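You operate a simulated robot arm through the tools that you are given. There is no shell and no other tool.

You run a simulated robot arm. Do the job below in one go: nothing can be reset, and whatever is moved stays where it is left.

## Task
Put things in order on the folding table. At the end: the mixed lids from the folding table stands where the blue water can (marked "Dalbiseon") stood; the black torch is on the white swab box (marked "SWABS"); the green gauge (marked "GO") stands where the mixed lids stood; the blue water can is in the blue tote; whatever was shut is shut again. Leave all else as you found it, and nothing knocked over.

Only the result counts: the job must be done as asked and must still hold three seconds after the hand-in. Knocking over, shifting, dropping, spilling or breaking anything else fails it. A push-on lid holds only when it is set on centred and level and pressed home; a screw cap is set on level and turned clockwise until tight.

## Robot
A 7-joint arm with a two-finger parallel gripper, fixed in place. Base frame: the origin is at the foot of the arm, x ahead of it, y to its left, z up; the work surface is at about z = 0. Lengths are in mm, angles in degrees, forces in N, time in s.
With the tool pointing down near the work surface it reaches from about 240 to 620 mm from the base axis. Its first joint turns from -66.0 to 66.0 degrees. Payload 2.6 kg.
The TCP is the grasp point between the finger pads, 30 mm short of the fingertips. In the tool frame z runs along the fingers and y along their closing line. Largest opening 94 mm; finger width 28, thickness 10; the body of the gripper, 50 by 96 mm, starts 55 mm behind the TCP.
Orientation is that of the tool frame in the base frame, as a unit quaternion [x, y, z, w]. With the fingers straight down and closing along the base's y, the tool's x points along the base's -x, its y along +y and its z along -z.

## Interface
- The arm moves only by the tool play_rows. Its argument "rows" is a list of rows, each an object of numbers (a shift or turn left out is 0, a gripper value left out holds the last): "x", "y", "z": the shift along the tool's x, y, z in mm; "ax", "ay", "az": the turn, a rotation vector about the tool's x, y, z in rad. In form: [{"x": .., "y": .., "z": .., "ax": .., "ay": .., "az": ..}, ...]. A call has 1 to 20 rows; each row shifts and turns the commanded pose from where the row before left it, along the tool's axes as they then stand. "claw" is the opening, from 0 (shut) to 1 (fully open), set as the call begins (left out, the last holds). Each row takes 0.2 s and may step no farther than 50 mm and 8.6 degrees from the row before; otherwise, or with a gripper value out of range, the whole call is refused. Where a pose cannot be reached the arm comes as near as it can. A force on the tool above 40 N (or 10 N above the force at the start of the call, whichever is more), or a blocked arm, ends the call early, and 0.2 s more pass. The fingers move at their own pace (about 72 mm/s each) and stop on an object; they squeeze with about 21 N. The grip force told is the motor's: it shows also when the fingers shut on nothing. Time passes only in rows, and 0.2 s behind the last, so rows that do not move let the fingers close. It gives the time, the measured TCP pose, the force on the tool (base axes), the opening and the grip force at its end, in the units of the frame above (readings bear some noise), with the torque about the TCP (base axes, N m) and any sound that the robot's microphone picked up.
- Cameras (640 x 400 px; columns grow to the right, rows downward): "scene" is fixed at [45.5, 439.8, 567.7]; the picture's right is [-0.68, -0.73, 0.00], its down [-0.39, 0.37, -0.84] and it looks along [0.61, -0.57, -0.54] (base axes); focal length 253 px, centre (320, 200). "wrist" rides on the gripper at [76, 14, -102] in the tool frame; the picture's right is [-0.18, 0.98, 0.00], its down [-0.75, -0.14, -0.64] and it looks along [-0.63, -0.12, 0.77] (tool axes); focal length 243 px, centre (320, 200). There is no depth. A picture from a camera that has moved, and an enlarged one, comes with that camera's place and axes in the base frame and with its lens.
- capture(camera): a new picture of that camera. No time passes.
- close_up(camera, box): a new picture of the part [left, top, right, bottom] of that camera's present view, enlarged. No time passes.
- job_done(): hands the job in; it is judged then, once.

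Places have to be worked out from the pictures, the camera data and where the tool is seen. Open the gripper and draw the arm clear of the work before you hand the job in, unless the task says otherwise.

The tools are called after "Call:" by a JSON object that holds its "op" and its "data". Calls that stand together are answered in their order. play_rows: Moves the arm, as the interface text tells. Its arguments: {"type":"object","properties":{"rows":{"type":"array"},"claw":{"type":"number"}},"required":["rows"]} The other tools are called the same way: capture (camera) takes a picture; close_up (camera, box) takes an enlarged picture of a part of a camera's view; job_done () hands the job in.

At the start:

```text
t: 0.0
tool_pos: [365.4, -90.8, 399.9]
tool_rot: [0.0, 1.0, 0.0, 0.0]
contact_force: [0.5, 0.0, 0.0]
ft_torque: [0.01, -0.01, -0.01]
finger_gap: 93.9
finger_force: 0.1
```

scene: 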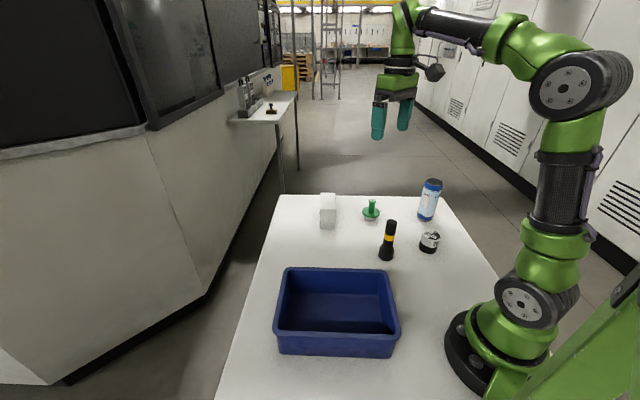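
wrist: 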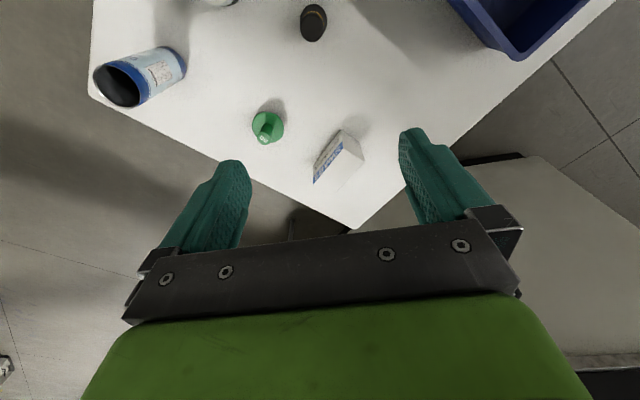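

The opening pictures show the table with a tote, torch, swab box, green gauge, blue can and lids. I'll take enlarged views to locate each of them.

Call:
{"op": "close_up", "data": {"camera": "scene", "box": [300, 170, 460, 270]}}

Call:
{"op": "close_up", "data": {"camera": "wrist", "box": [80, 0, 400, 200]}}

Call:
{"op": "close_up", "data": {"camera": "scene", "box": [240, 250, 480, 400]}}

```text
4.00 times, centred on (380, 220) of scene
camera zoom: at [45.5, 439.8, 567.7], right [-0.68, -0.73, 0.0], down [-0.39, 0.37, -0.84], along [0.61, -0.57, -0.54], focal length 1012 px, centre (80, 120)
```

zoom: 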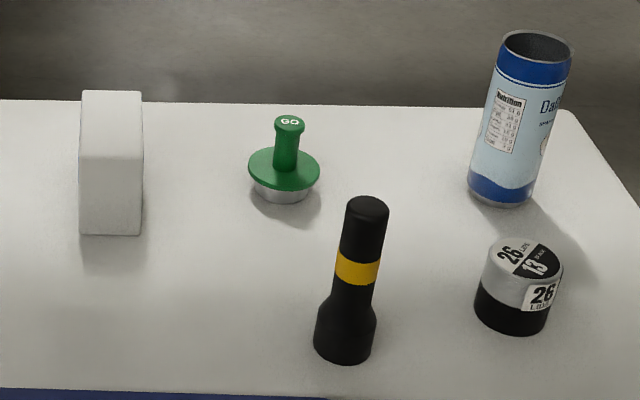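

```text
2.00 times, centred on (240, 100) of wrist
camera zoom: at [290.7, -76.6, 502.9], right [0.18, 0.98, 0.0], down [0.75, -0.14, 0.64], along [0.63, -0.12, -0.77], focal length 485 px, centre (480, 400)
```

zoom: 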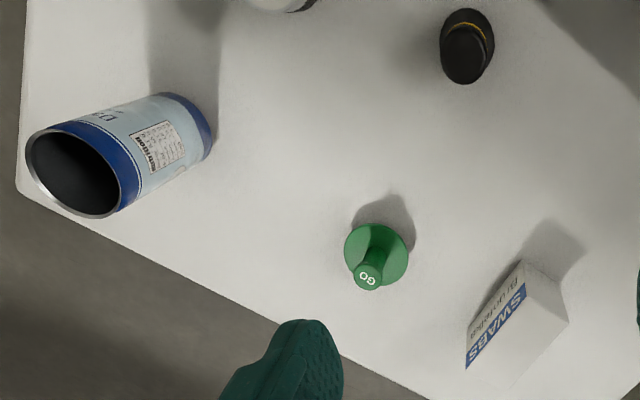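

```text
2.67 times, centred on (360, 325) of scene
camera zoom: at [45.5, 439.8, 567.7], right [-0.68, -0.73, 0.0], down [-0.39, 0.37, -0.84], along [0.61, -0.57, -0.54], focal length 675 px, centre (213, -133)
```

zoom: 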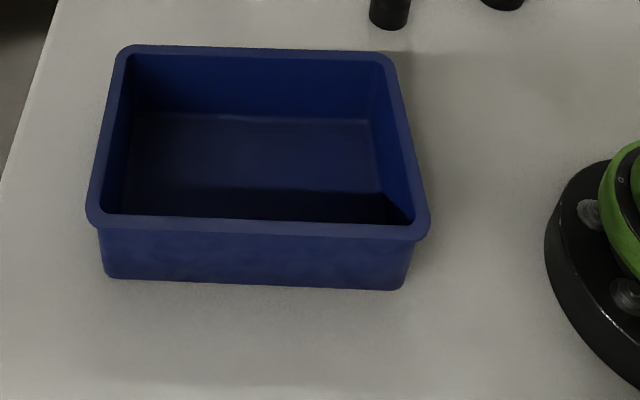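

Rough places so far, from the scene view: can (332,-367), lids (248,-224), torch (321,-98), and the box around (560,-70). I'll zoom in more to get shapes and sizes right.

Call:
{"op": "close_up", "data": {"camera": "scene", "box": [312, 180, 352, 240]}}

Call:
{"op": "close_up", "data": {"camera": "wrist", "box": [290, 110, 400, 210]}}

Call:
{"op": "close_up", "data": {"camera": "scene", "box": [405, 170, 455, 260]}}

Call:
{"op": "close_up", "data": {"camera": "scene", "box": [355, 190, 410, 265]}}

```text
6.67 times, centred on (332, 210) of scene
camera zoom: at [45.5, 439.8, 567.7], right [-0.68, -0.73, 0.0], down [-0.39, 0.37, -0.84], along [0.61, -0.57, -0.54], focal length 1687 px, centre (240, 133)
```

zoom: 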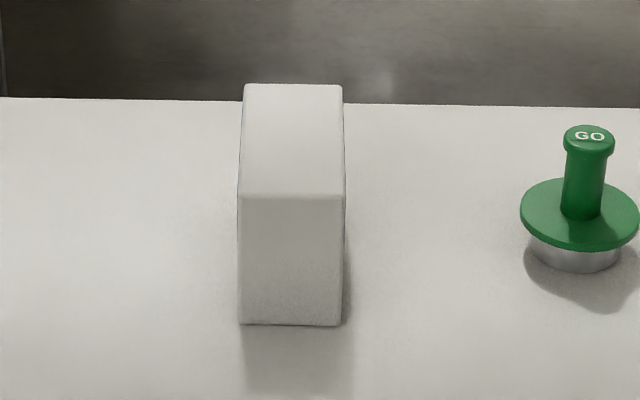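

```text
4.00 times, centred on (345, 160) of wrist
camera zoom: at [290.7, -76.6, 502.9], right [0.18, 0.98, 0.0], down [0.75, -0.14, 0.64], along [0.63, -0.12, -0.77], focal length 970 px, centre (220, 360)
```

zoom: 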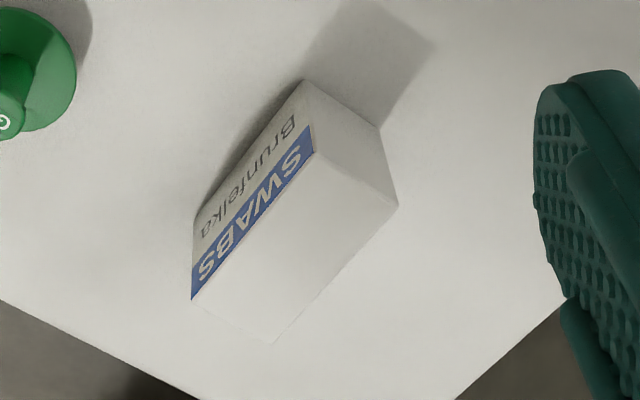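

```text
4.44 times, centred on (430, 215) of scene
camera zoom: at [45.5, 439.8, 567.7], right [-0.68, -0.73, 0.0], down [-0.39, 0.37, -0.84], along [0.61, -0.57, -0.54], focal length 1125 px, centre (-169, 133)
```

zoom: 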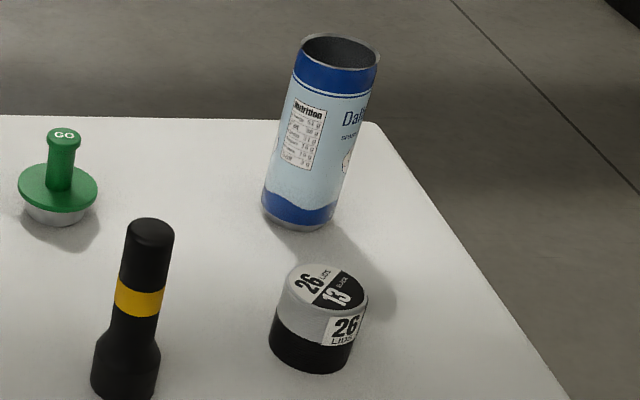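

```text
5.33 times, centred on (382, 228) of scene
camera zoom: at [45.5, 439.8, 567.7], right [-0.68, -0.73, 0.0], down [-0.39, 0.37, -0.84], along [0.61, -0.57, -0.54], focal length 1350 px, centre (-13, 53)
```

zoom: 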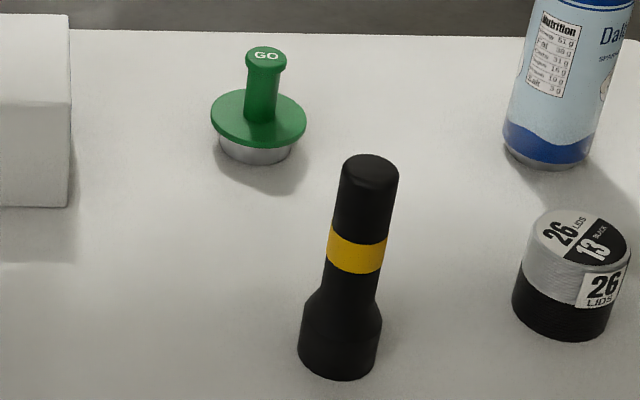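

The can is about 66 mm wide, 152 mm tall and open on top, so I'll carry it upright. The gauge is near (475,-221) and the box top is about 53 x 109 at z≈83, centred at (574,-93). I'll move high above the can to refine its position.

Call:
{"op": "play_rows", "data": {"rows": [{"x": 4.1, "y": -34.5, "z": 12.5}, {"x": 4.1, "y": -34.5, "z": 12.5}, {"x": 4.1, "y": -34.5, "z": 12.5}, {"x": 4.1, "y": -34.5, "z": 12.5}, {"x": 4.1, "y": -34.5, "z": 12.5}, {"x": 4.1, "y": -34.5, "z": 12.5}, {"x": 4.1, "y": -34.5, "z": 12.5}, {"x": 4.1, "y": -34.5, "z": 12.5}, {}], "claw": 1}}

```text
t: 2.0
tool_pos: [332.4, -365.5, 300.1]
tool_rot: [0.0, 1.0, 0.0, 0.0]
contact_force: [1.0, -0.5, 0.2]
ft_torque: [-0.02, -0.04, -0.01]
finger_gap: 94.0
finger_force: 0.0
```

The arm is at (332,-366,300) with nothing touched. I'll look from both cameras.

Call:
{"op": "capture", "data": {"camera": "wrist"}}

Call:
{"op": "capture", "data": {"camera": "scene"}}

```text
taken
camera wrist: at [256.8, -351.4, 403.5], right [0.18, 0.98, 0.0], down [0.75, -0.14, 0.64], along [0.63, -0.12, -0.77], focal length 243 px, centre (320, 200)
```

wrist: 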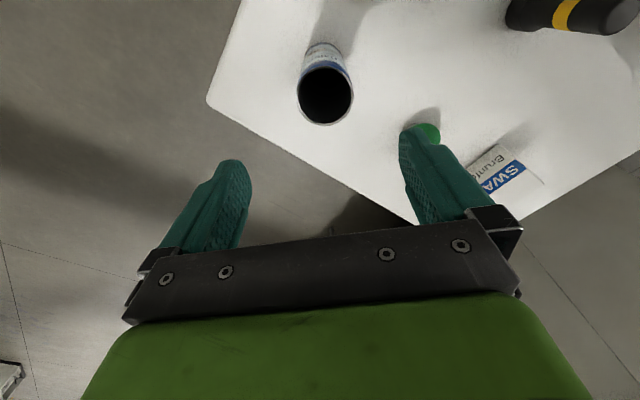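

```text
taken
```

scene: 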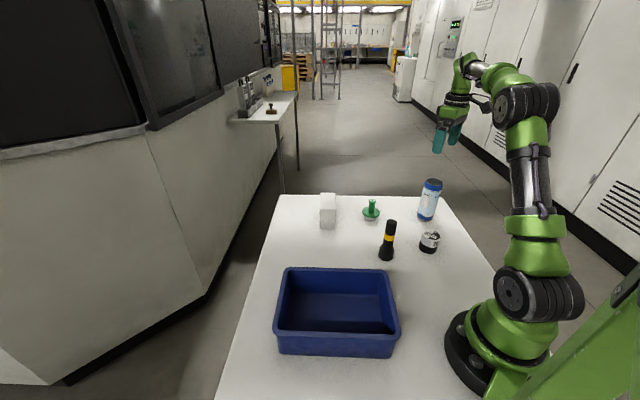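

The can's open mouth is visible just under the gripper. I'll enlarge it to get its centre.

Call:
{"op": "close_up", "data": {"camera": "wrist", "box": [270, 30, 380, 140]}}

```text
3.64 times, centred on (325, 85) of wrist
camera zoom: at [256.8, -351.4, 403.5], right [0.18, 0.98, 0.0], down [0.75, -0.14, 0.64], along [0.63, -0.12, -0.77], focal length 882 px, centre (302, 618)
```

zoom: 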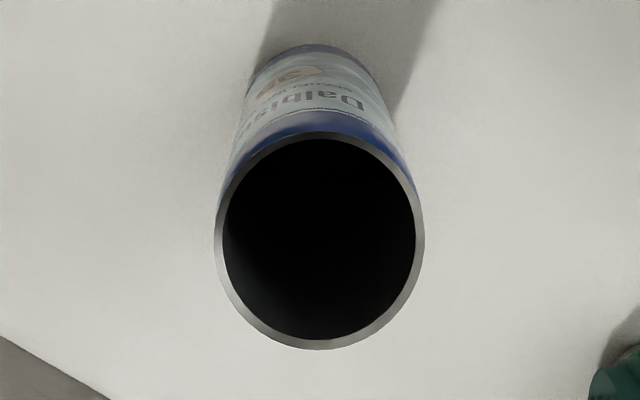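

Both rays put the can's mouth at about (331.5,-360.3) with its rim at z≈155. I'll centre over it and come down to z=205, which keeps the fingertips above the rim, then check again.

Call:
{"op": "play_rows", "data": {"rows": [{"y": 3, "z": 20}, {"y": 3, "z": 20}, {"z": 20}, {"z": 20}, {"z": 15}, {}]}}

Call:
{"op": "capture", "data": {"camera": "wrist"}}

Call:
{"op": "close_up", "data": {"camera": "scene", "box": [390, 130, 490, 230]}}

```text
t: 3.4
tool_pos: [333.3, -360.5, 204.4]
tool_rot: [0.0, 1.0, 0.0, 0.0]
contact_force: [-0.5, -0.4, 0.2]
ft_torque: [0.01, 0.03, 0.01]
finger_gap: 93.8
finger_force: 0.1
```

```text
taken
camera wrist: at [257.7, -346.0, 307.7], right [0.18, 0.98, 0.0], down [0.75, -0.14, 0.64], along [0.63, -0.12, -0.77], focal length 243 px, centre (320, 200)
```

wrist: 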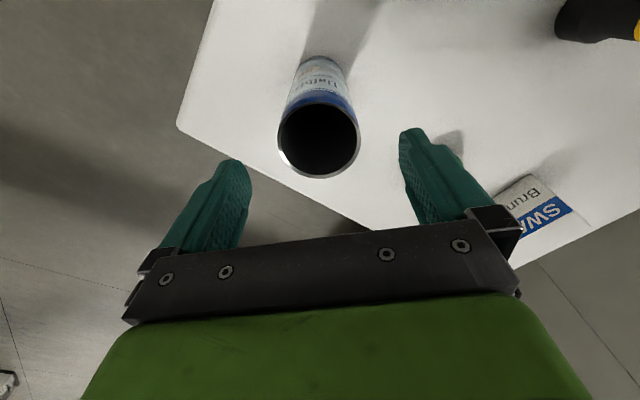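

```text
4.00 times, centred on (440, 180) of scene
camera zoom: at [45.5, 439.8, 567.7], right [-0.68, -0.73, 0.0], down [-0.39, 0.37, -0.84], along [0.61, -0.57, -0.54], focal length 1012 px, centre (-160, 280)
```

zoom: 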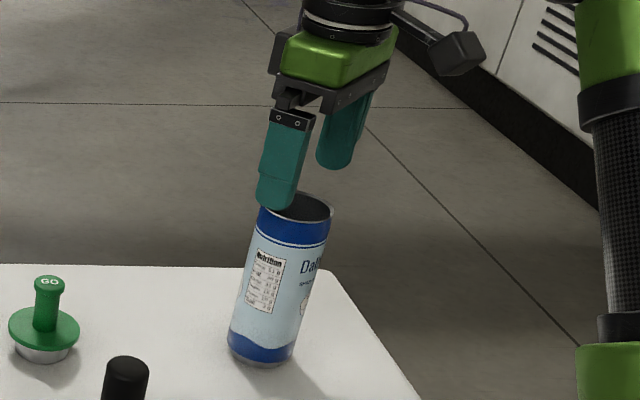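

From two wrist views, the can centre is (332,-360) with the rim at z≈153, and the fingers straddle it evenly. I'll descend to TCP z≈109 so the palm clears the rim, then close.

Call:
{"op": "play_rows", "data": {"rows": [{"z": 20}, {"z": 20}, {"z": 20}, {"z": 20}, {"z": 15}, {}]}}

Call:
{"op": "capture", "data": {"camera": "wrist"}}

```text
t: 4.8
tool_pos: [333.1, -362.2, 108.4]
tool_rot: [0.0, 1.0, -0.001, 0.0]
contact_force: [0.0, 0.2, 0.1]
ft_torque: [-0.01, 0.01, -0.01]
finger_gap: 94.2
finger_force: 0.0
```

```text
taken
camera wrist: at [257.6, -346.9, 212.7], right [0.18, 0.98, 0.0], down [0.75, -0.14, 0.64], along [0.63, -0.12, -0.77], focal length 243 px, centre (320, 200)
```

wrist: 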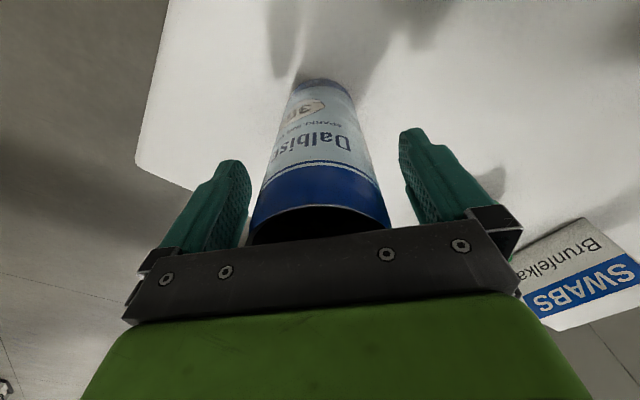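

The fingers straddle the can with no contact force. Closing on it now.

Call:
{"op": "play_rows", "data": {"rows": [{}, {}, {}, {}], "claw": 0}}

Call:
{"op": "capture", "data": {"camera": "wrist"}}

```text
t: 5.8
tool_pos: [332.9, -360.4, 110.1]
tool_rot: [0.001, 1.0, 0.0, 0.001]
contact_force: [0.5, 0.3, -0.2]
ft_torque: [0.0, -0.05, 0.0]
finger_gap: 56.7
finger_force: 21.1
```

```text
taken
camera wrist: at [257.6, -346.9, 213.0], right [0.18, 0.98, 0.0], down [0.75, -0.14, 0.64], along [0.63, -0.12, -0.77], focal length 243 px, centre (320, 200)
```

wrist: 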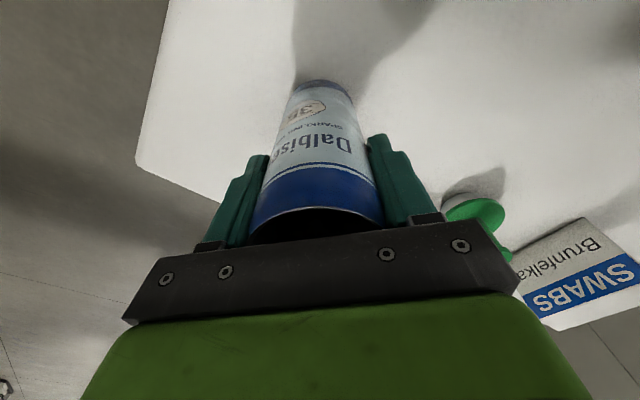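

The can is gripped at gap 56.7, so its centre is (332.6,-360.8). I'll record that as the spot for the lids. I'll lift 165 mm straight up, starting gently, to clear the torch on the way across.

Call:
{"op": "play_rows", "data": {"rows": [{"z": -5}, {"z": -10}, {"z": -20}, {"z": -25}, {"z": -25}, {"z": -25}, {"z": -25}, {"z": -20}, {"z": -10}, {}]}}

Call:
{"op": "capture", "data": {"camera": "scene"}}

```text
t: 8.0
tool_pos: [332.9, -360.1, 274.2]
tool_rot: [0.0, 1.0, -0.001, 0.0]
contact_force: [-0.2, 1.5, -0.2]
ft_torque: [0.0, -0.01, -0.02]
finger_gap: 56.6
finger_force: 21.4
```

```text
taken
```

scene: 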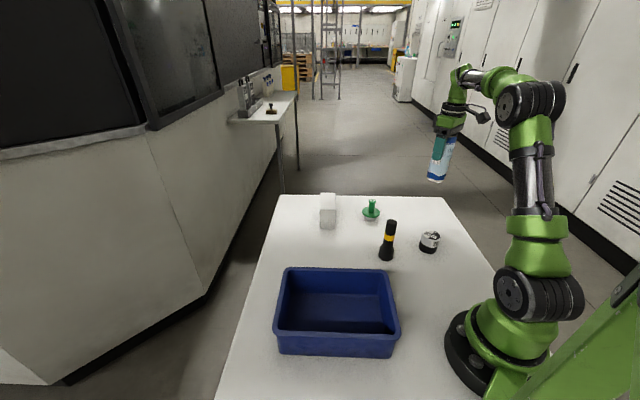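

The can is up with a steady grip, its bottom at z≈165 and clear of the torch top at about 128. I'll carry it level to above the tote centre, near (281,170).

Call:
{"op": "play_rows", "data": {"rows": [{"x": 2.7, "y": 15}, {"x": 2.7, "y": 25}, {"x": 2.7, "y": 29.5}, {"x": 2.7, "y": 29.5}, {"x": 2.7, "y": 29.5}, {"x": 2.7, "y": 29.5}, {"x": 2.7, "y": 29.5}, {"x": 2.7, "y": 29.5}, {"x": 2.7, "y": 29.5}, {"x": 2.7, "y": 29.5}, {"x": 2.7, "y": 29.5}, {"x": 2.7, "y": 29.5}, {"x": 2.7, "y": 29.5}, {"x": 2.7, "y": 29.5}, {"x": 2.7, "y": 29.5}, {"x": 2.7, "y": 29.5}, {"x": 2.7, "y": 29.5}, {"x": 2.7, "y": 29.5}, {"x": 2.7, "y": 18.8}, {}]}}

Call:
{"op": "capture", "data": {"camera": "scene"}}

Call:
{"op": "capture", "data": {"camera": "wrist"}}

```text
t: 12.2
tool_pos: [284.1, 170.3, 272.1]
tool_rot: [0.0, 1.0, 0.001, -0.001]
contact_force: [0.5, -0.5, -1.3]
ft_torque: [0.02, 0.0, 0.02]
finger_gap: 56.6
finger_force: 20.8
```

```text
taken
```

scene: 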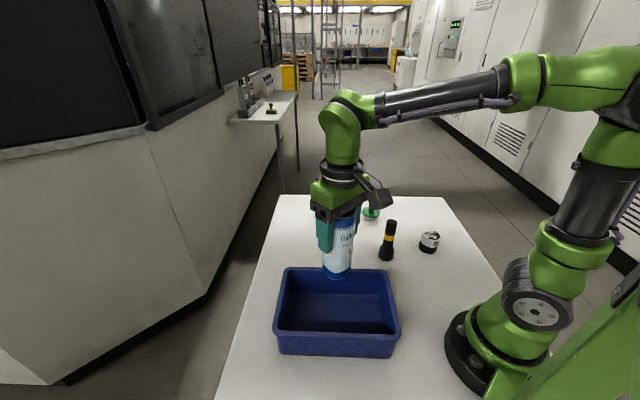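

```text
taken
camera wrist: at [207.8, 184.0, 376.4], right [0.18, 0.98, 0.0], down [0.75, -0.14, 0.64], along [0.63, -0.12, -0.77], focal length 243 px, centre (320, 200)
```

wrist: 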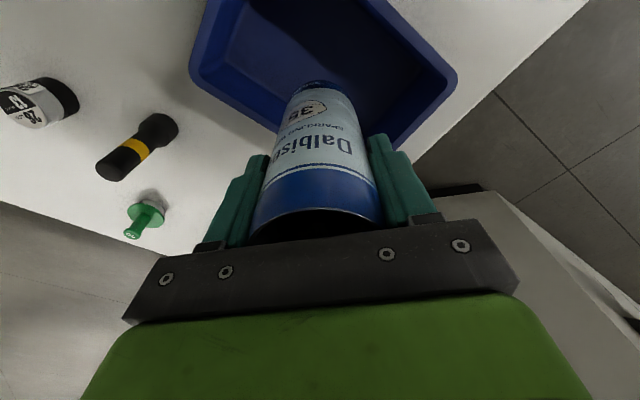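

The wrist view puts the tote centre at about (281,171), right under the can. I'll lower the can upright until its bottom is about 15 mm above the table level.

Call:
{"op": "play_rows", "data": {"rows": [{"z": 10}, {"z": 20}, {"z": 20}, {"z": 20}, {"z": 20}, {"z": 20}, {"z": 20}, {"z": 12}, {"z": 8}, {}]}}

Call:
{"op": "capture", "data": {"camera": "scene"}}

```text
t: 14.4
tool_pos: [281.4, 170.7, 123.2]
tool_rot: [0.0, 1.0, 0.0, 0.0]
contact_force: [-0.4, -0.2, 0.2]
ft_torque: [0.02, 0.0, -0.05]
finger_gap: 56.8
finger_force: 21.6
```

```text
taken
```

scene: 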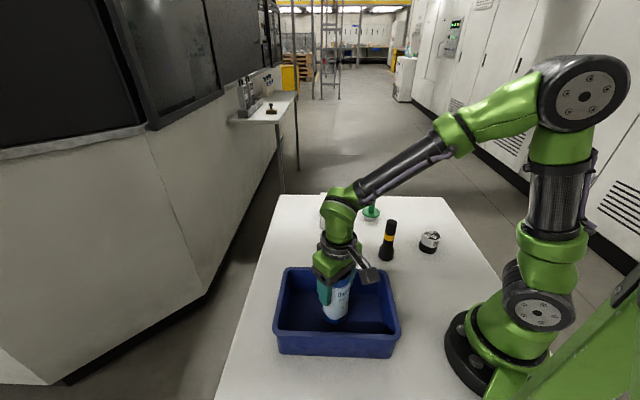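

No contact yet, with the can bottom around 15 mm. I'll lower in 2 mm steps and watch the force.

Call:
{"op": "play_rows", "data": {"rows": [{"z": 2}, {"z": 2}, {"z": 2}, {}]}}

```text
t: 15.4
tool_pos: [282.9, 170.1, 119.0]
tool_rot: [-0.001, 1.0, 0.0, 0.0]
contact_force: [-0.9, -0.1, -0.3]
ft_torque: [-0.04, 0.03, -0.03]
finger_gap: 57.0
finger_force: 21.1
```

Still no contact force, so I'll continue down in small steps.

Call:
{"op": "play_rows", "data": {"rows": [{"z": 1.5}, {"z": 1.5}, {}]}}

```text
t: 16.2
tool_pos: [282.7, 171.0, 115.5]
tool_rot: [-0.001, 1.0, 0.0, 0.0]
contact_force: [0.1, 0.4, -0.2]
ft_torque: [-0.03, 0.0, 0.0]
finger_gap: 56.9
finger_force: 20.8
```

No contact yet at a commanded z of about 115.9. Going 1 mm at a time now.

Call:
{"op": "play_rows", "data": {"rows": [{"z": 1}, {"z": 1}, {}]}}

```text
t: 17.0
tool_pos: [282.4, 170.5, 113.9]
tool_rot: [0.0, 1.0, 0.001, 0.0]
contact_force: [-1.0, 0.2, 5.3]
ft_torque: [-0.08, 0.11, 0.01]
finger_gap: 57.1
finger_force: 20.6
```

There's 5.3 N of upward force, so the can is standing on the tote floor. I'll open the fingers and let it settle.

Call:
{"op": "play_rows", "data": {"rows": [{}, {}, {}, {}], "claw": 1}}

Call:
{"op": "capture", "data": {"camera": "wrist"}}

```text
t: 18.0
tool_pos: [281.7, 169.5, 113.4]
tool_rot: [-0.001, 1.0, 0.0, 0.0]
contact_force: [0.7, 0.1, -0.1]
ft_torque: [0.01, 0.01, 0.02]
finger_gap: 93.9
finger_force: 0.0
```

```text
taken
camera wrist: at [206.4, 184.1, 217.4], right [0.18, 0.98, 0.0], down [0.75, -0.14, 0.64], along [0.63, -0.12, -0.77], focal length 243 px, centre (320, 200)
```

wrist: 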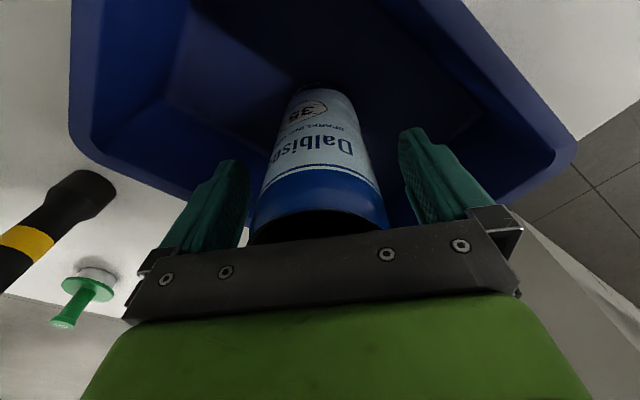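

The fingers are clear of the can. I'll raise straight up out of the tote.

Call:
{"op": "play_rows", "data": {"rows": [{"z": -10}, {"z": -20}, {"z": -30}, {"z": -36}, {"z": -40}, {"z": -30}, {}]}}

Call:
{"op": "capture", "data": {"camera": "wrist"}}

Call:
{"op": "capture", "data": {"camera": "scene"}}

```text
t: 19.6
tool_pos: [282.3, 170.0, 281.0]
tool_rot: [0.0, 1.0, 0.0, 0.0]
contact_force: [-1.3, 0.1, -0.4]
ft_torque: [0.0, -0.03, 0.02]
finger_gap: 93.8
finger_force: 0.0
```

```text
taken
camera wrist: at [206.0, 184.0, 384.0], right [0.18, 0.98, 0.0], down [0.75, -0.14, 0.64], along [0.63, -0.12, -0.77], focal length 243 px, centre (320, 200)
```

wrist: 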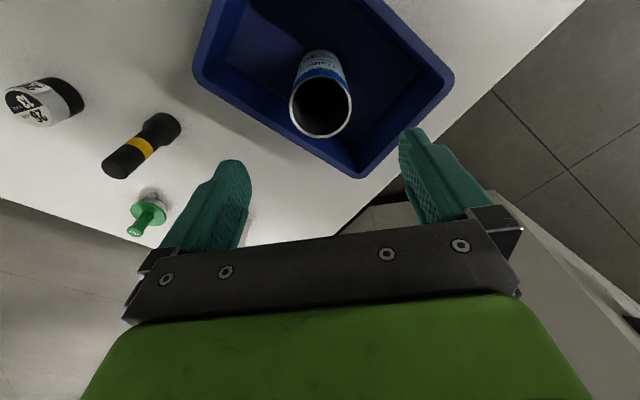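

```text
taken
```

scene: 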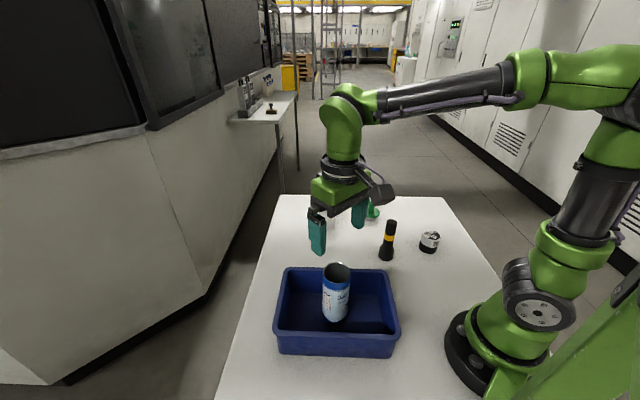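

The can stands upright in the tote. Now I'll move to above the lids, at about (248,-221).

Call:
{"op": "play_rows", "data": {"rows": [{"x": 3.3, "y": -25}, {"x": 3.3, "y": -40}, {"x": 3.3, "y": -40}, {"x": 3.3, "y": -40}, {"x": 3.3, "y": -40}, {"x": 3.3, "y": -40}, {"x": 3.3, "y": -40}, {"x": 3.3, "y": -40}, {"x": 3.3, "y": -40}, {"x": 3.3, "y": -46}, {}]}}

Call:
{"op": "capture", "data": {"camera": "wrist"}}

```text
t: 22.0
tool_pos: [248.1, -221.9, 277.7]
tool_rot: [0.0, 1.0, -0.001, 0.0]
contact_force: [-0.1, 1.0, 1.0]
ft_torque: [0.01, 0.0, 0.01]
finger_gap: 94.0
finger_force: 0.1
```

```text
taken
camera wrist: at [172.6, -206.4, 381.1], right [0.18, 0.98, 0.0], down [0.75, -0.14, 0.64], along [0.63, -0.12, -0.77], focal length 243 px, centre (320, 200)
```

wrist: 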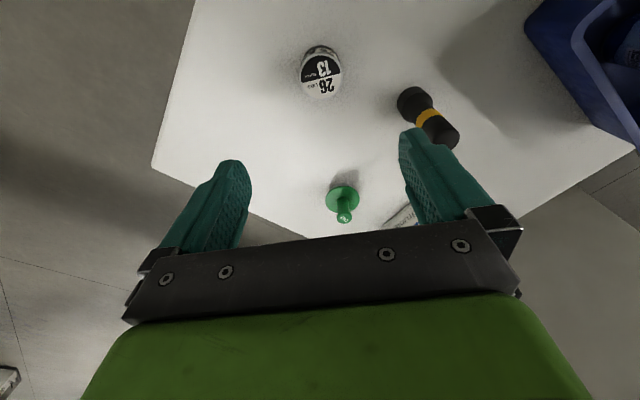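

I'll enlarge the lids, the torch and the gauge from this pose to fix their centres.

Call:
{"op": "close_up", "data": {"camera": "wrist", "box": [270, 20, 370, 120]}}

Call:
{"op": "close_up", "data": {"camera": "wrist", "box": [300, 70, 480, 240]}}

```text
4.00 times, centred on (320, 70) of wrist
camera zoom: at [172.6, -206.4, 381.1], right [0.18, 0.98, 0.0], down [0.75, -0.14, 0.64], along [0.63, -0.12, -0.77], focal length 970 px, centre (320, 720)
```

zoom: 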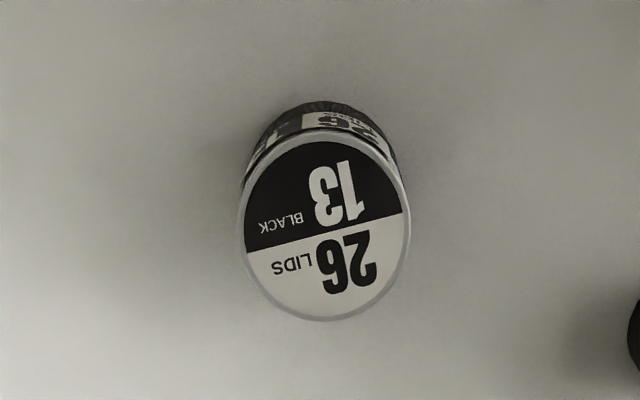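

```text
2.35 times, centred on (390, 155) of wrist
camera zoom: at [172.6, -206.4, 381.1], right [0.18, 0.98, 0.0], down [0.75, -0.14, 0.64], along [0.63, -0.12, -0.77], focal length 571 px, centre (155, 306)
```

zoom: 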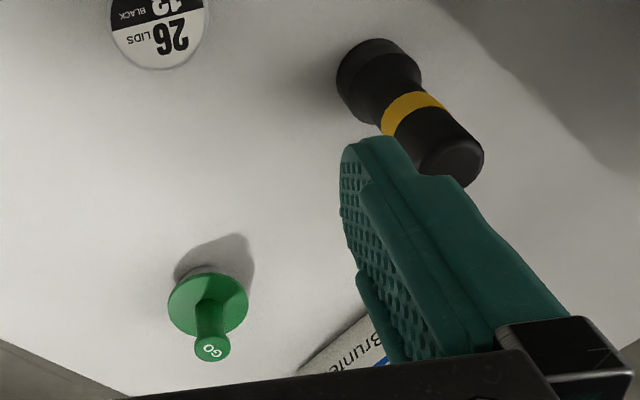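

The lids' top centre comes out at about (246.7,-219.1,54). I'll shift over it and descend to z=115, which keeps the fingertips above the stack, then recheck.

Call:
{"op": "play_rows", "data": {"rows": [{"x": 1.5, "y": 1.9, "z": 25}, {"z": 30}, {"z": 35}, {"z": 35}, {"z": 25}, {"z": 15}, {}]}}

Call:
{"op": "capture", "data": {"camera": "wrist"}}

Call:
{"op": "close_up", "data": {"camera": "scene", "box": [370, 170, 490, 270]}}

```text
t: 23.6
tool_pos: [247.2, -218.9, 112.6]
tool_rot: [-0.001, 1.0, 0.001, 0.0]
contact_force: [-0.2, -1.3, -0.3]
ft_torque: [-0.02, 0.0, -0.02]
finger_gap: 94.1
finger_force: 0.2
```

```text
taken
camera wrist: at [171.0, -205.3, 216.2], right [0.18, 0.98, 0.0], down [0.75, -0.14, 0.64], along [0.63, -0.12, -0.77], focal length 243 px, centre (320, 200)
```

wrist: 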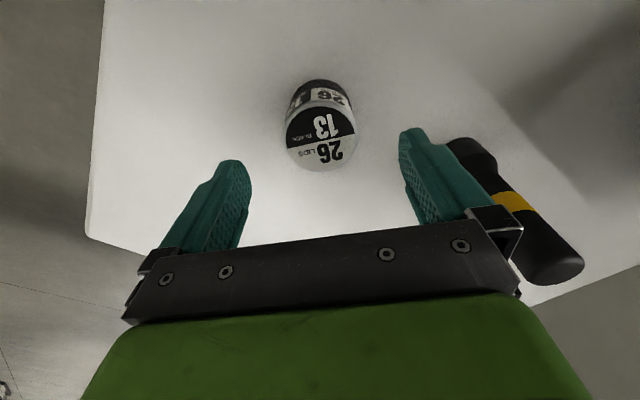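

```text
4.00 times, centred on (430, 220) of scene
camera zoom: at [45.5, 439.8, 567.7], right [-0.68, -0.73, 0.0], down [-0.39, 0.37, -0.84], along [0.61, -0.57, -0.54], focal length 1012 px, centre (-120, 120)
```

zoom: 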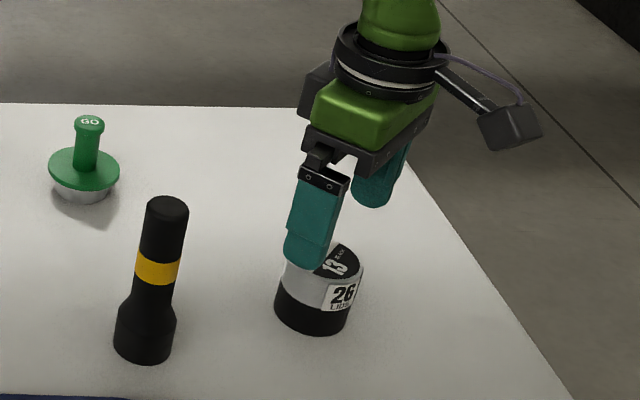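

I'll enlarge the lids between the fingers to fix the centre.

Call:
{"op": "close_up", "data": {"camera": "wrist", "box": [270, 70, 370, 180]}}

```text
3.64 times, centred on (320, 125) of wrist
camera zoom: at [171.0, -205.3, 216.2], right [0.18, 0.98, 0.0], down [0.75, -0.14, 0.64], along [0.63, -0.12, -0.77], focal length 882 px, centre (320, 473)
```

zoom: 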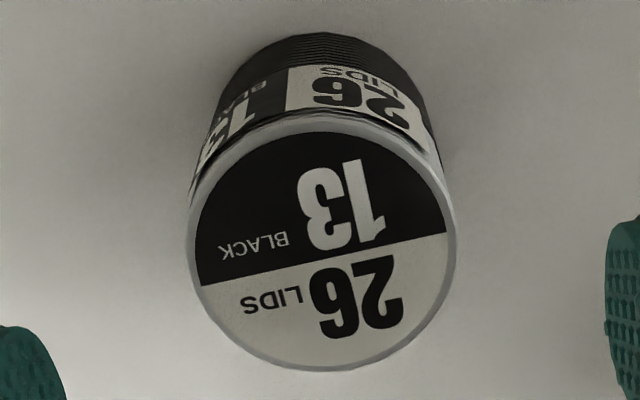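

The lids' centre is (246.5,-218.8), 53.5 mm across and 53 tall, so the gripper is centred. I'll descend to TCP z=35 so the pads cover the whole stack, then close.

Call:
{"op": "play_rows", "data": {"rows": [{"z": 20}, {"z": 20}, {"z": 20}, {"z": 12}, {"z": 8}, {}]}}

Call:
{"op": "play_rows", "data": {"rows": [{}, {}, {}, {}, {}], "claw": 0}}

Call:
{"op": "capture", "data": {"camera": "wrist"}}

```text
t: 25.0
tool_pos: [248.0, -219.5, 34.7]
tool_rot: [0.0, 1.0, 0.0, 0.0]
contact_force: [0.5, -0.8, 0.1]
ft_torque: [-0.02, 0.01, -0.01]
finger_gap: 93.9
finger_force: 0.1
```

```text
t: 26.2
tool_pos: [247.8, -218.8, 33.1]
tool_rot: [0.0, 1.0, -0.001, 0.0]
contact_force: [0.0, 0.4, -0.2]
ft_torque: [-0.01, 0.04, 0.0]
finger_gap: 53.0
finger_force: 20.6
```

```text
taken
camera wrist: at [172.3, -204.6, 137.9], right [0.18, 0.98, 0.0], down [0.75, -0.14, 0.64], along [0.63, -0.12, -0.77], focal length 243 px, centre (320, 200)
```

wrist: 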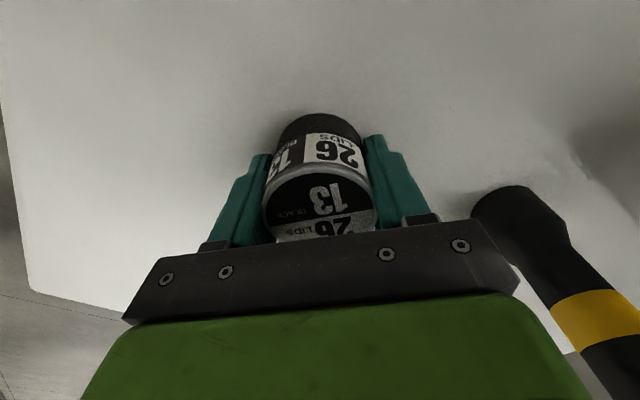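

The stack is gripped at gap 53.0. I'll lift 80 mm and carry it to over the can's old spot at (332.6,-360.8), where nothing is in the way.

Call:
{"op": "play_rows", "data": {"rows": [{"z": -5}, {"z": -10}, {"z": -20}, {"z": -25}, {"z": -20}, {"x": -5.8, "y": -11.7}, {"x": -10, "y": -16}, {"x": -14, "y": -23}, {"x": -14, "y": -23}, {"x": -14, "y": -23}, {"x": -12, "y": -20}, {"x": -10, "y": -15}, {"x": -6, "y": -10}, {}, {}]}}

Call:
{"op": "capture", "data": {"camera": "scene"}}

Call:
{"op": "capture", "data": {"camera": "wrist"}}

```text
t: 29.4
tool_pos: [333.2, -359.3, 115.3]
tool_rot: [0.0, 1.0, -0.001, -0.001]
contact_force: [-0.4, -0.3, -1.4]
ft_torque: [0.0, -0.03, 0.02]
finger_gap: 53.1
finger_force: 21.2
```

```text
taken
```

scene: 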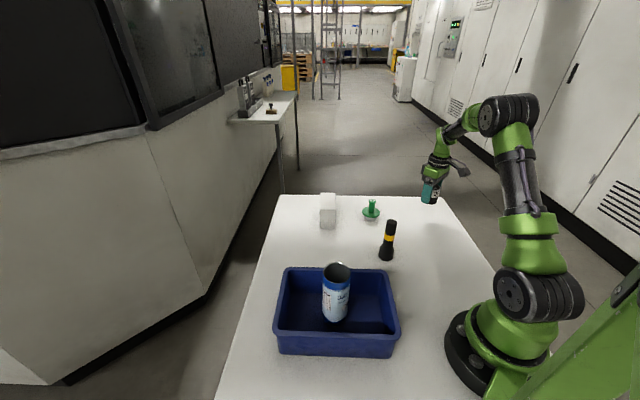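

```text
taken
camera wrist: at [258.1, -345.4, 217.4], right [0.18, 0.98, 0.0], down [0.75, -0.14, 0.64], along [0.63, -0.12, -0.77], focal length 243 px, centre (320, 200)
```

wrist: 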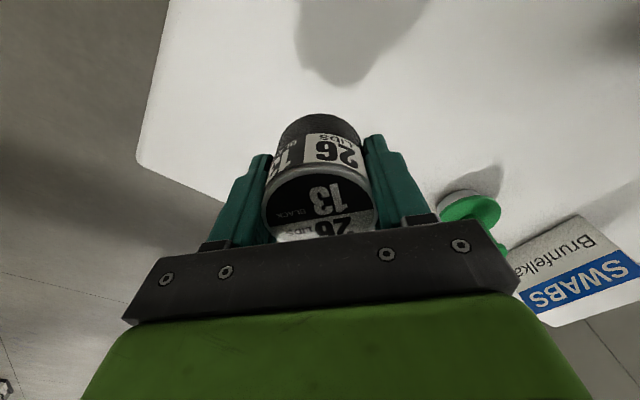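

The stack is held level over the spot at commanded (332.6,-360.8). I'll lower to just above the table, then use fine steps.

Call:
{"op": "play_rows", "data": {"rows": [{"z": 10}, {"z": 20}, {"z": 20}, {"z": 15}, {"z": 9}, {"z": 3}, {}]}}

Call:
{"op": "play_rows", "data": {"rows": [{"z": 1}, {"z": 1}, {}]}}

```text
t: 31.0
tool_pos: [333.9, -359.5, 38.1]
tool_rot: [-0.001, 1.0, -0.001, 0.0]
contact_force: [-0.3, 0.4, 0.5]
ft_torque: [-0.01, 0.01, 0.0]
finger_gap: 52.9
finger_force: 21.0
```

```text
t: 31.8
tool_pos: [333.5, -360.0, 34.9]
tool_rot: [0.0, 1.0, -0.001, 0.001]
contact_force: [-0.6, 0.1, 0.0]
ft_torque: [0.02, 0.0, 0.0]
finger_gap: 53.0
finger_force: 21.1
```

No contact yet, about 1 mm to go.

Call:
{"op": "play_rows", "data": {"rows": [{"z": 1}, {"z": 0.5}, {}]}}

```text
t: 32.6
tool_pos: [333.6, -360.8, 34.6]
tool_rot: [0.0, 1.0, -0.001, 0.001]
contact_force: [2.8, 1.0, 6.8]
ft_torque: [0.08, -0.02, -0.04]
finger_gap: 53.1
finger_force: 21.4
```

There's 6.8 N upward, so the stack is on the table. I'll open and let it settle, then check the picture.

Call:
{"op": "play_rows", "data": {"rows": [{}, {}, {}, {}], "claw": 1}}

Call:
{"op": "capture", "data": {"camera": "wrist"}}

```text
t: 33.6
tool_pos: [334.1, -360.2, 33.2]
tool_rot: [0.0, 1.0, 0.0, 0.001]
contact_force: [0.2, -0.7, -0.3]
ft_torque: [0.0, 0.02, 0.01]
finger_gap: 94.0
finger_force: 0.0
```

```text
taken
camera wrist: at [257.6, -346.0, 137.2], right [0.18, 0.98, 0.0], down [0.75, -0.14, 0.64], along [0.63, -0.12, -0.77], focal length 243 px, centre (320, 200)
```

wrist: 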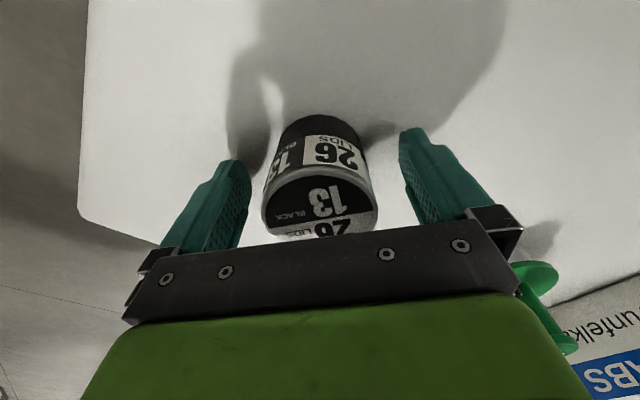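

Released and clear. I'll rise straight up to z≈204, the same viewpoint I used on the can, to check where the stack stands.

Call:
{"op": "play_rows", "data": {"rows": [{"z": -10}, {"z": -25}, {"z": -35}, {"z": -40}, {"z": -40}, {"z": -20.5}, {}]}}

Call:
{"op": "close_up", "data": {"camera": "wrist", "box": [260, 30, 380, 150]}}

Call:
{"op": "capture", "data": {"camera": "scene"}}

```text
t: 35.2
tool_pos: [334.2, -358.6, 202.7]
tool_rot: [0.0, 1.0, 0.0, 0.0]
contact_force: [-0.4, 1.0, 0.3]
ft_torque: [0.0, 0.01, -0.02]
finger_gap: 94.1
finger_force: 0.1
```

```text
3.33 times, centred on (320, 90) of wrist
camera zoom: at [257.5, -344.7, 306.7], right [0.18, 0.98, 0.0], down [0.75, -0.14, 0.64], along [0.63, -0.12, -0.77], focal length 809 px, centre (320, 567)
```

zoom: 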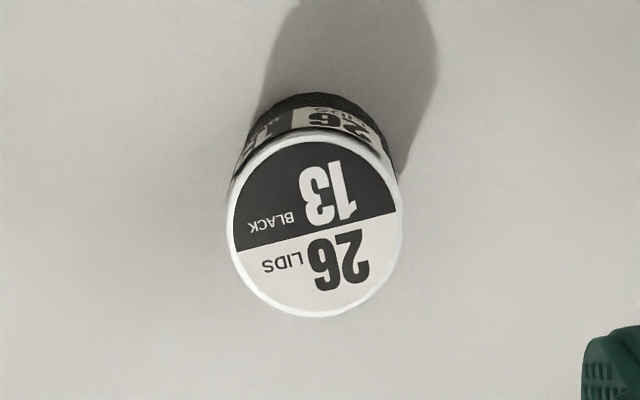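

```text
taken
```

scene: 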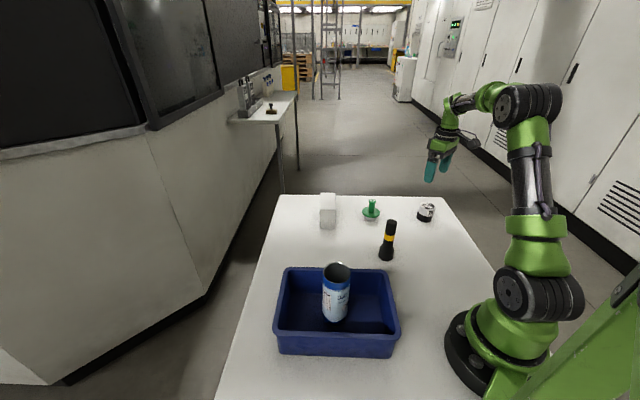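

The lids stand at about (332.4,-360), matching the can's old spot. Next is the gauge near (475,-221.5), so I'll move above it at the same height.

Call:
{"op": "play_rows", "data": {"rows": [{"x": -15, "y": 15}, {"x": -30, "y": 30}, {"x": -35, "y": 34}, {"x": -35, "y": 34}, {"x": -27.4, "y": 26.8}, {}, {}]}}

Call:
{"op": "capture", "data": {"camera": "wrist"}}

```text
t: 36.8
tool_pos: [475.8, -219.4, 202.6]
tool_rot: [0.0, 1.0, 0.0, 0.0]
contact_force: [-1.5, -0.1, 0.1]
ft_torque: [-0.01, 0.02, 0.01]
finger_gap: 94.2
finger_force: 0.0
```

```text
taken
camera wrist: at [400.0, -205.6, 306.9], right [0.18, 0.98, 0.0], down [0.75, -0.14, 0.64], along [0.63, -0.12, -0.77], focal length 243 px, centre (320, 200)
```

wrist: 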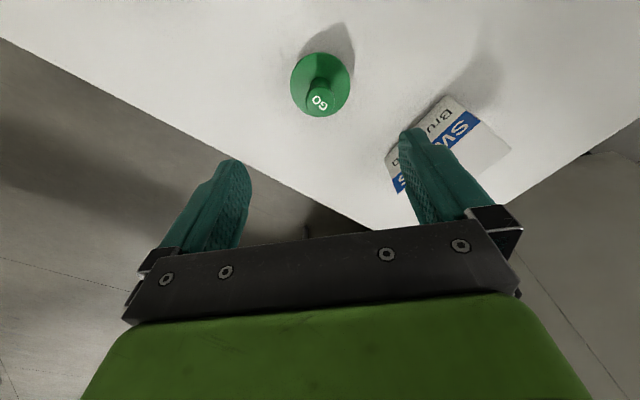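

I'll enlarge the gauge and the box.

Call:
{"op": "close_up", "data": {"camera": "wrist", "box": [265, 30, 375, 130]}}

Call:
{"op": "close_up", "data": {"camera": "wrist", "box": [370, 70, 530, 220]}}

```text
4.00 times, centred on (320, 80) of wrist
camera zoom: at [400.0, -205.6, 306.9], right [0.18, 0.98, 0.0], down [0.75, -0.14, 0.64], along [0.63, -0.12, -0.77], focal length 970 px, centre (320, 680)
```

zoom: 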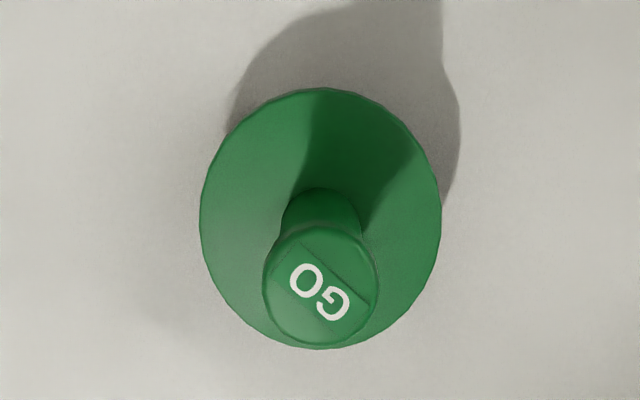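

```text
2.67 times, centred on (450, 145) of wrist
camera zoom: at [400.0, -205.6, 306.9], right [0.18, 0.98, 0.0], down [0.75, -0.14, 0.64], along [0.63, -0.12, -0.77], focal length 647 px, centre (-27, 347)
```

zoom: 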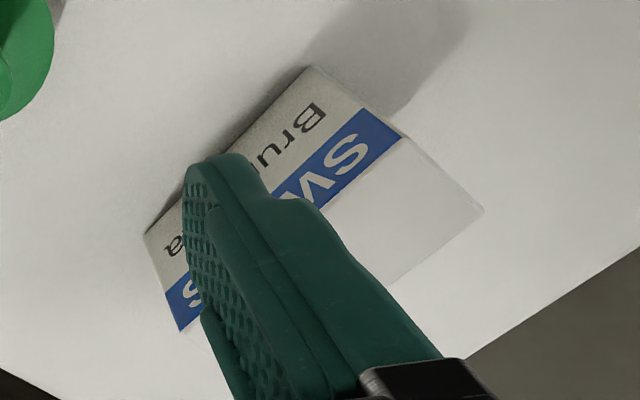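

The gauge axis is at about TCP plus (-3,+1), i.e. around (472,-220), with the knob about 27 mm wide and its top at z≈76. I'll centre on it, descend to z=115 and recheck.

Call:
{"op": "play_rows", "data": {"rows": [{"x": 2.8, "y": 0.8, "z": 15}, {"z": 25}, {"z": 25}, {"z": 15}, {"z": 9.9}, {}]}}

Call:
{"op": "close_up", "data": {"camera": "wrist", "box": [230, 60, 410, 180]}}

Call:
{"op": "close_up", "data": {"camera": "scene", "box": [330, 160, 410, 240]}}

```text
t: 38.2
tool_pos: [473.1, -219.8, 114.6]
tool_rot: [0.0, 1.0, 0.0, 0.0]
contact_force: [-0.6, 0.0, -0.5]
ft_torque: [0.0, 0.0, 0.04]
finger_gap: 94.2
finger_force: 0.1
```

```text
3.33 times, centred on (320, 120) of wrist
camera zoom: at [397.3, -205.5, 217.0], right [0.18, 0.98, 0.0], down [0.75, -0.14, 0.64], along [0.63, -0.12, -0.77], focal length 809 px, centre (320, 467)
```

zoom: 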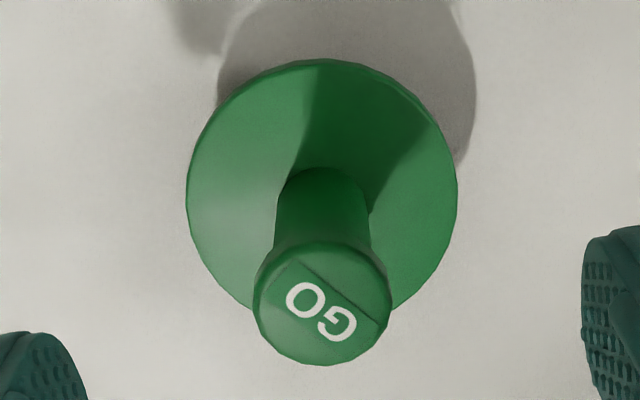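

```text
5.00 times, centred on (370, 200) of scene
camera zoom: at [45.5, 439.8, 567.7], right [-0.68, -0.73, 0.0], down [-0.39, 0.37, -0.84], along [0.61, -0.57, -0.54], focal length 1265 px, centre (70, 200)
```

zoom: 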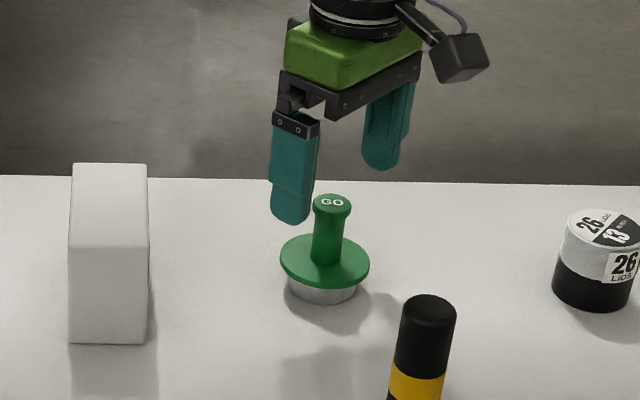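

The gauge is centred within about 1.5 mm in x; its flange top is near z≈24 and its knob spans roughly 62–77. I'll nudge over, descend to TCP z=64 so the tips stay above the flange, and close on the knob.

Call:
{"op": "play_rows", "data": {"rows": [{"x": 1.2, "y": 0.4, "z": 15}, {"z": 15}, {"z": 12}, {"z": 9}, {}]}}

Call:
{"op": "play_rows", "data": {"rows": [{}, {}, {}, {}, {}], "claw": 0}}

Call:
{"op": "capture", "data": {"camera": "wrist"}}

Call:
{"op": "close_up", "data": {"camera": "scene", "box": [330, 160, 410, 240]}}

```text
t: 39.4
tool_pos: [470.4, -219.1, 62.6]
tool_rot: [0.001, 1.0, -0.001, 0.0]
contact_force: [0.7, 0.6, 0.0]
ft_torque: [-0.02, 0.01, -0.06]
finger_gap: 94.0
finger_force: 0.1
```

```text
t: 40.6
tool_pos: [472.2, -219.8, 63.0]
tool_rot: [0.0, 1.0, -0.001, 0.0]
contact_force: [0.0, 0.1, -0.2]
ft_torque: [0.01, 0.01, -0.01]
finger_gap: 26.7
finger_force: 20.7
```

```text
taken
camera wrist: at [395.5, -205.6, 166.9], right [0.18, 0.98, 0.0], down [0.75, -0.14, 0.64], along [0.63, -0.12, -0.77], focal length 243 px, centre (320, 200)
```

wrist: 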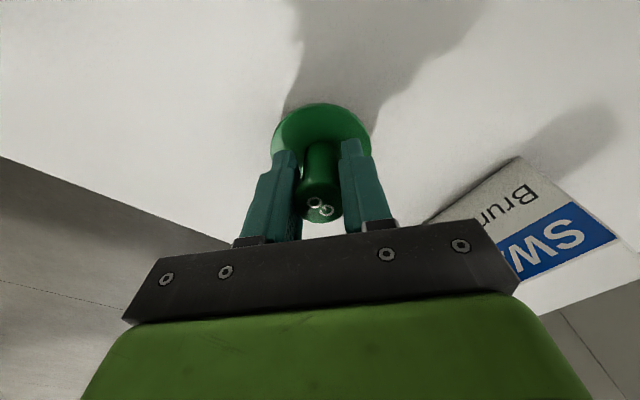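

```text
5.00 times, centred on (370, 200) of scene
camera zoom: at [45.5, 439.8, 567.7], right [-0.68, -0.73, 0.0], down [-0.39, 0.37, -0.84], along [0.61, -0.57, -0.54], focal length 1265 px, centre (70, 200)
```

zoom: 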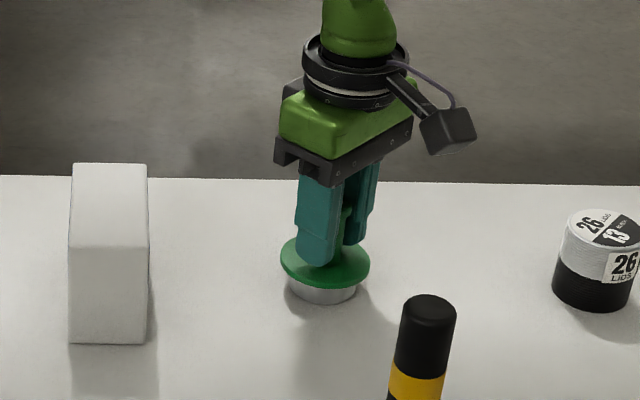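

The gauge is gripped at gap 26.7. I'll lift it straight up by 10, then more, checking the force.

Call:
{"op": "play_rows", "data": {"rows": [{"z": -3}, {"z": -7}, {"z": -10}, {"z": -20}, {"z": -20}, {"z": -10}, {}]}}

Call:
{"op": "capture", "data": {"camera": "wrist"}}

Call:
{"op": "close_up", "data": {"camera": "scene", "box": [330, 130, 450, 250]}}

```text
t: 42.2
tool_pos: [471.9, -220.1, 133.2]
tool_rot: [0.0, 1.0, 0.001, 0.0]
contact_force: [0.1, -0.5, -0.7]
ft_torque: [-0.03, 0.01, -0.03]
finger_gap: 26.8
finger_force: 20.9
```

```text
taken
camera wrist: at [396.5, -205.7, 236.9], right [0.18, 0.98, 0.0], down [0.75, -0.14, 0.64], along [0.63, -0.12, -0.77], focal length 243 px, centre (320, 200)
```

wrist: 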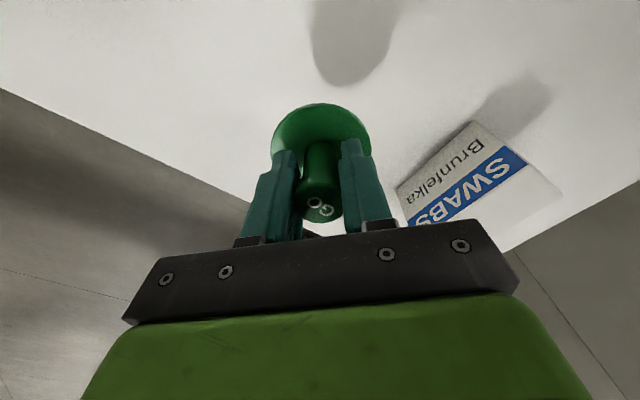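

```text
3.33 times, centred on (390, 190) of scene
camera zoom: at [45.5, 439.8, 567.7], right [-0.68, -0.73, 0.0], down [-0.39, 0.37, -0.84], along [0.61, -0.57, -0.54], focal length 844 px, centre (87, 233)
```

zoom: 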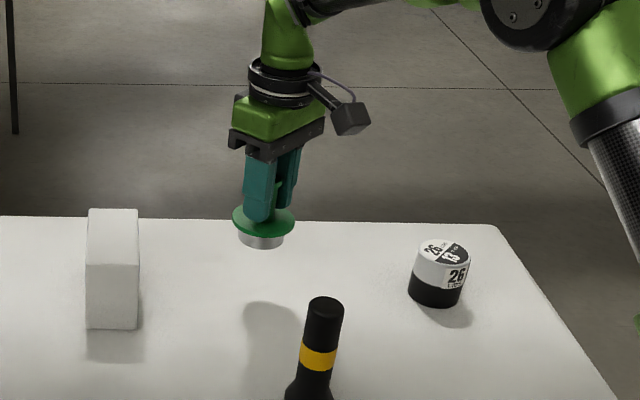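

The whole gauge is lifted and hanging straight. I'll carry it along -x to over the lids' old spot at (246.4,-219.1).

Call:
{"op": "play_rows", "data": {"rows": [{"x": 10}, {"x": 20, "y": 0.7}, {"x": 30}, {"x": 30}, {"x": 30}, {"x": 30}, {"x": 30}, {"x": 25}, {"x": 12}, {"x": 7.6}, {}, {}]}}

Call:
{"op": "capture", "data": {"camera": "wrist"}}

Call:
{"op": "capture", "data": {"camera": "scene"}}

```text
t: 44.8
tool_pos: [246.6, -219.3, 132.5]
tool_rot: [0.0, 1.0, 0.001, 0.0]
contact_force: [0.7, -0.7, -2.0]
ft_torque: [-0.02, 0.01, -0.06]
finger_gap: 26.9
finger_force: 20.4
```

```text
taken
camera wrist: at [171.0, -205.3, 236.8], right [0.18, 0.98, 0.0], down [0.75, -0.14, 0.64], along [0.63, -0.12, -0.77], focal length 243 px, centre (320, 200)
```

wrist: 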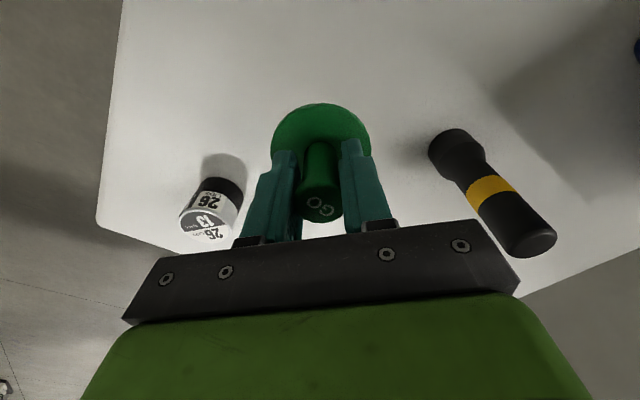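

```text
taken
```

scene: 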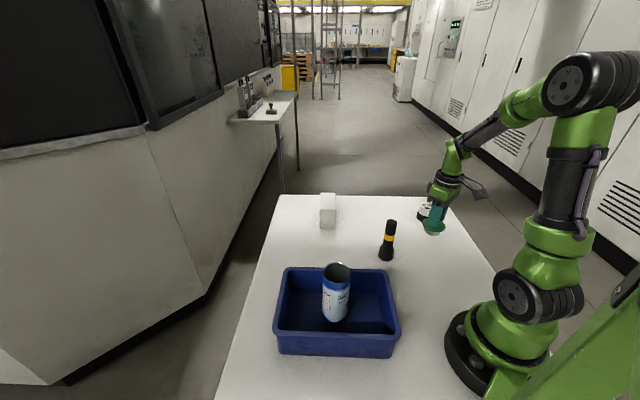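

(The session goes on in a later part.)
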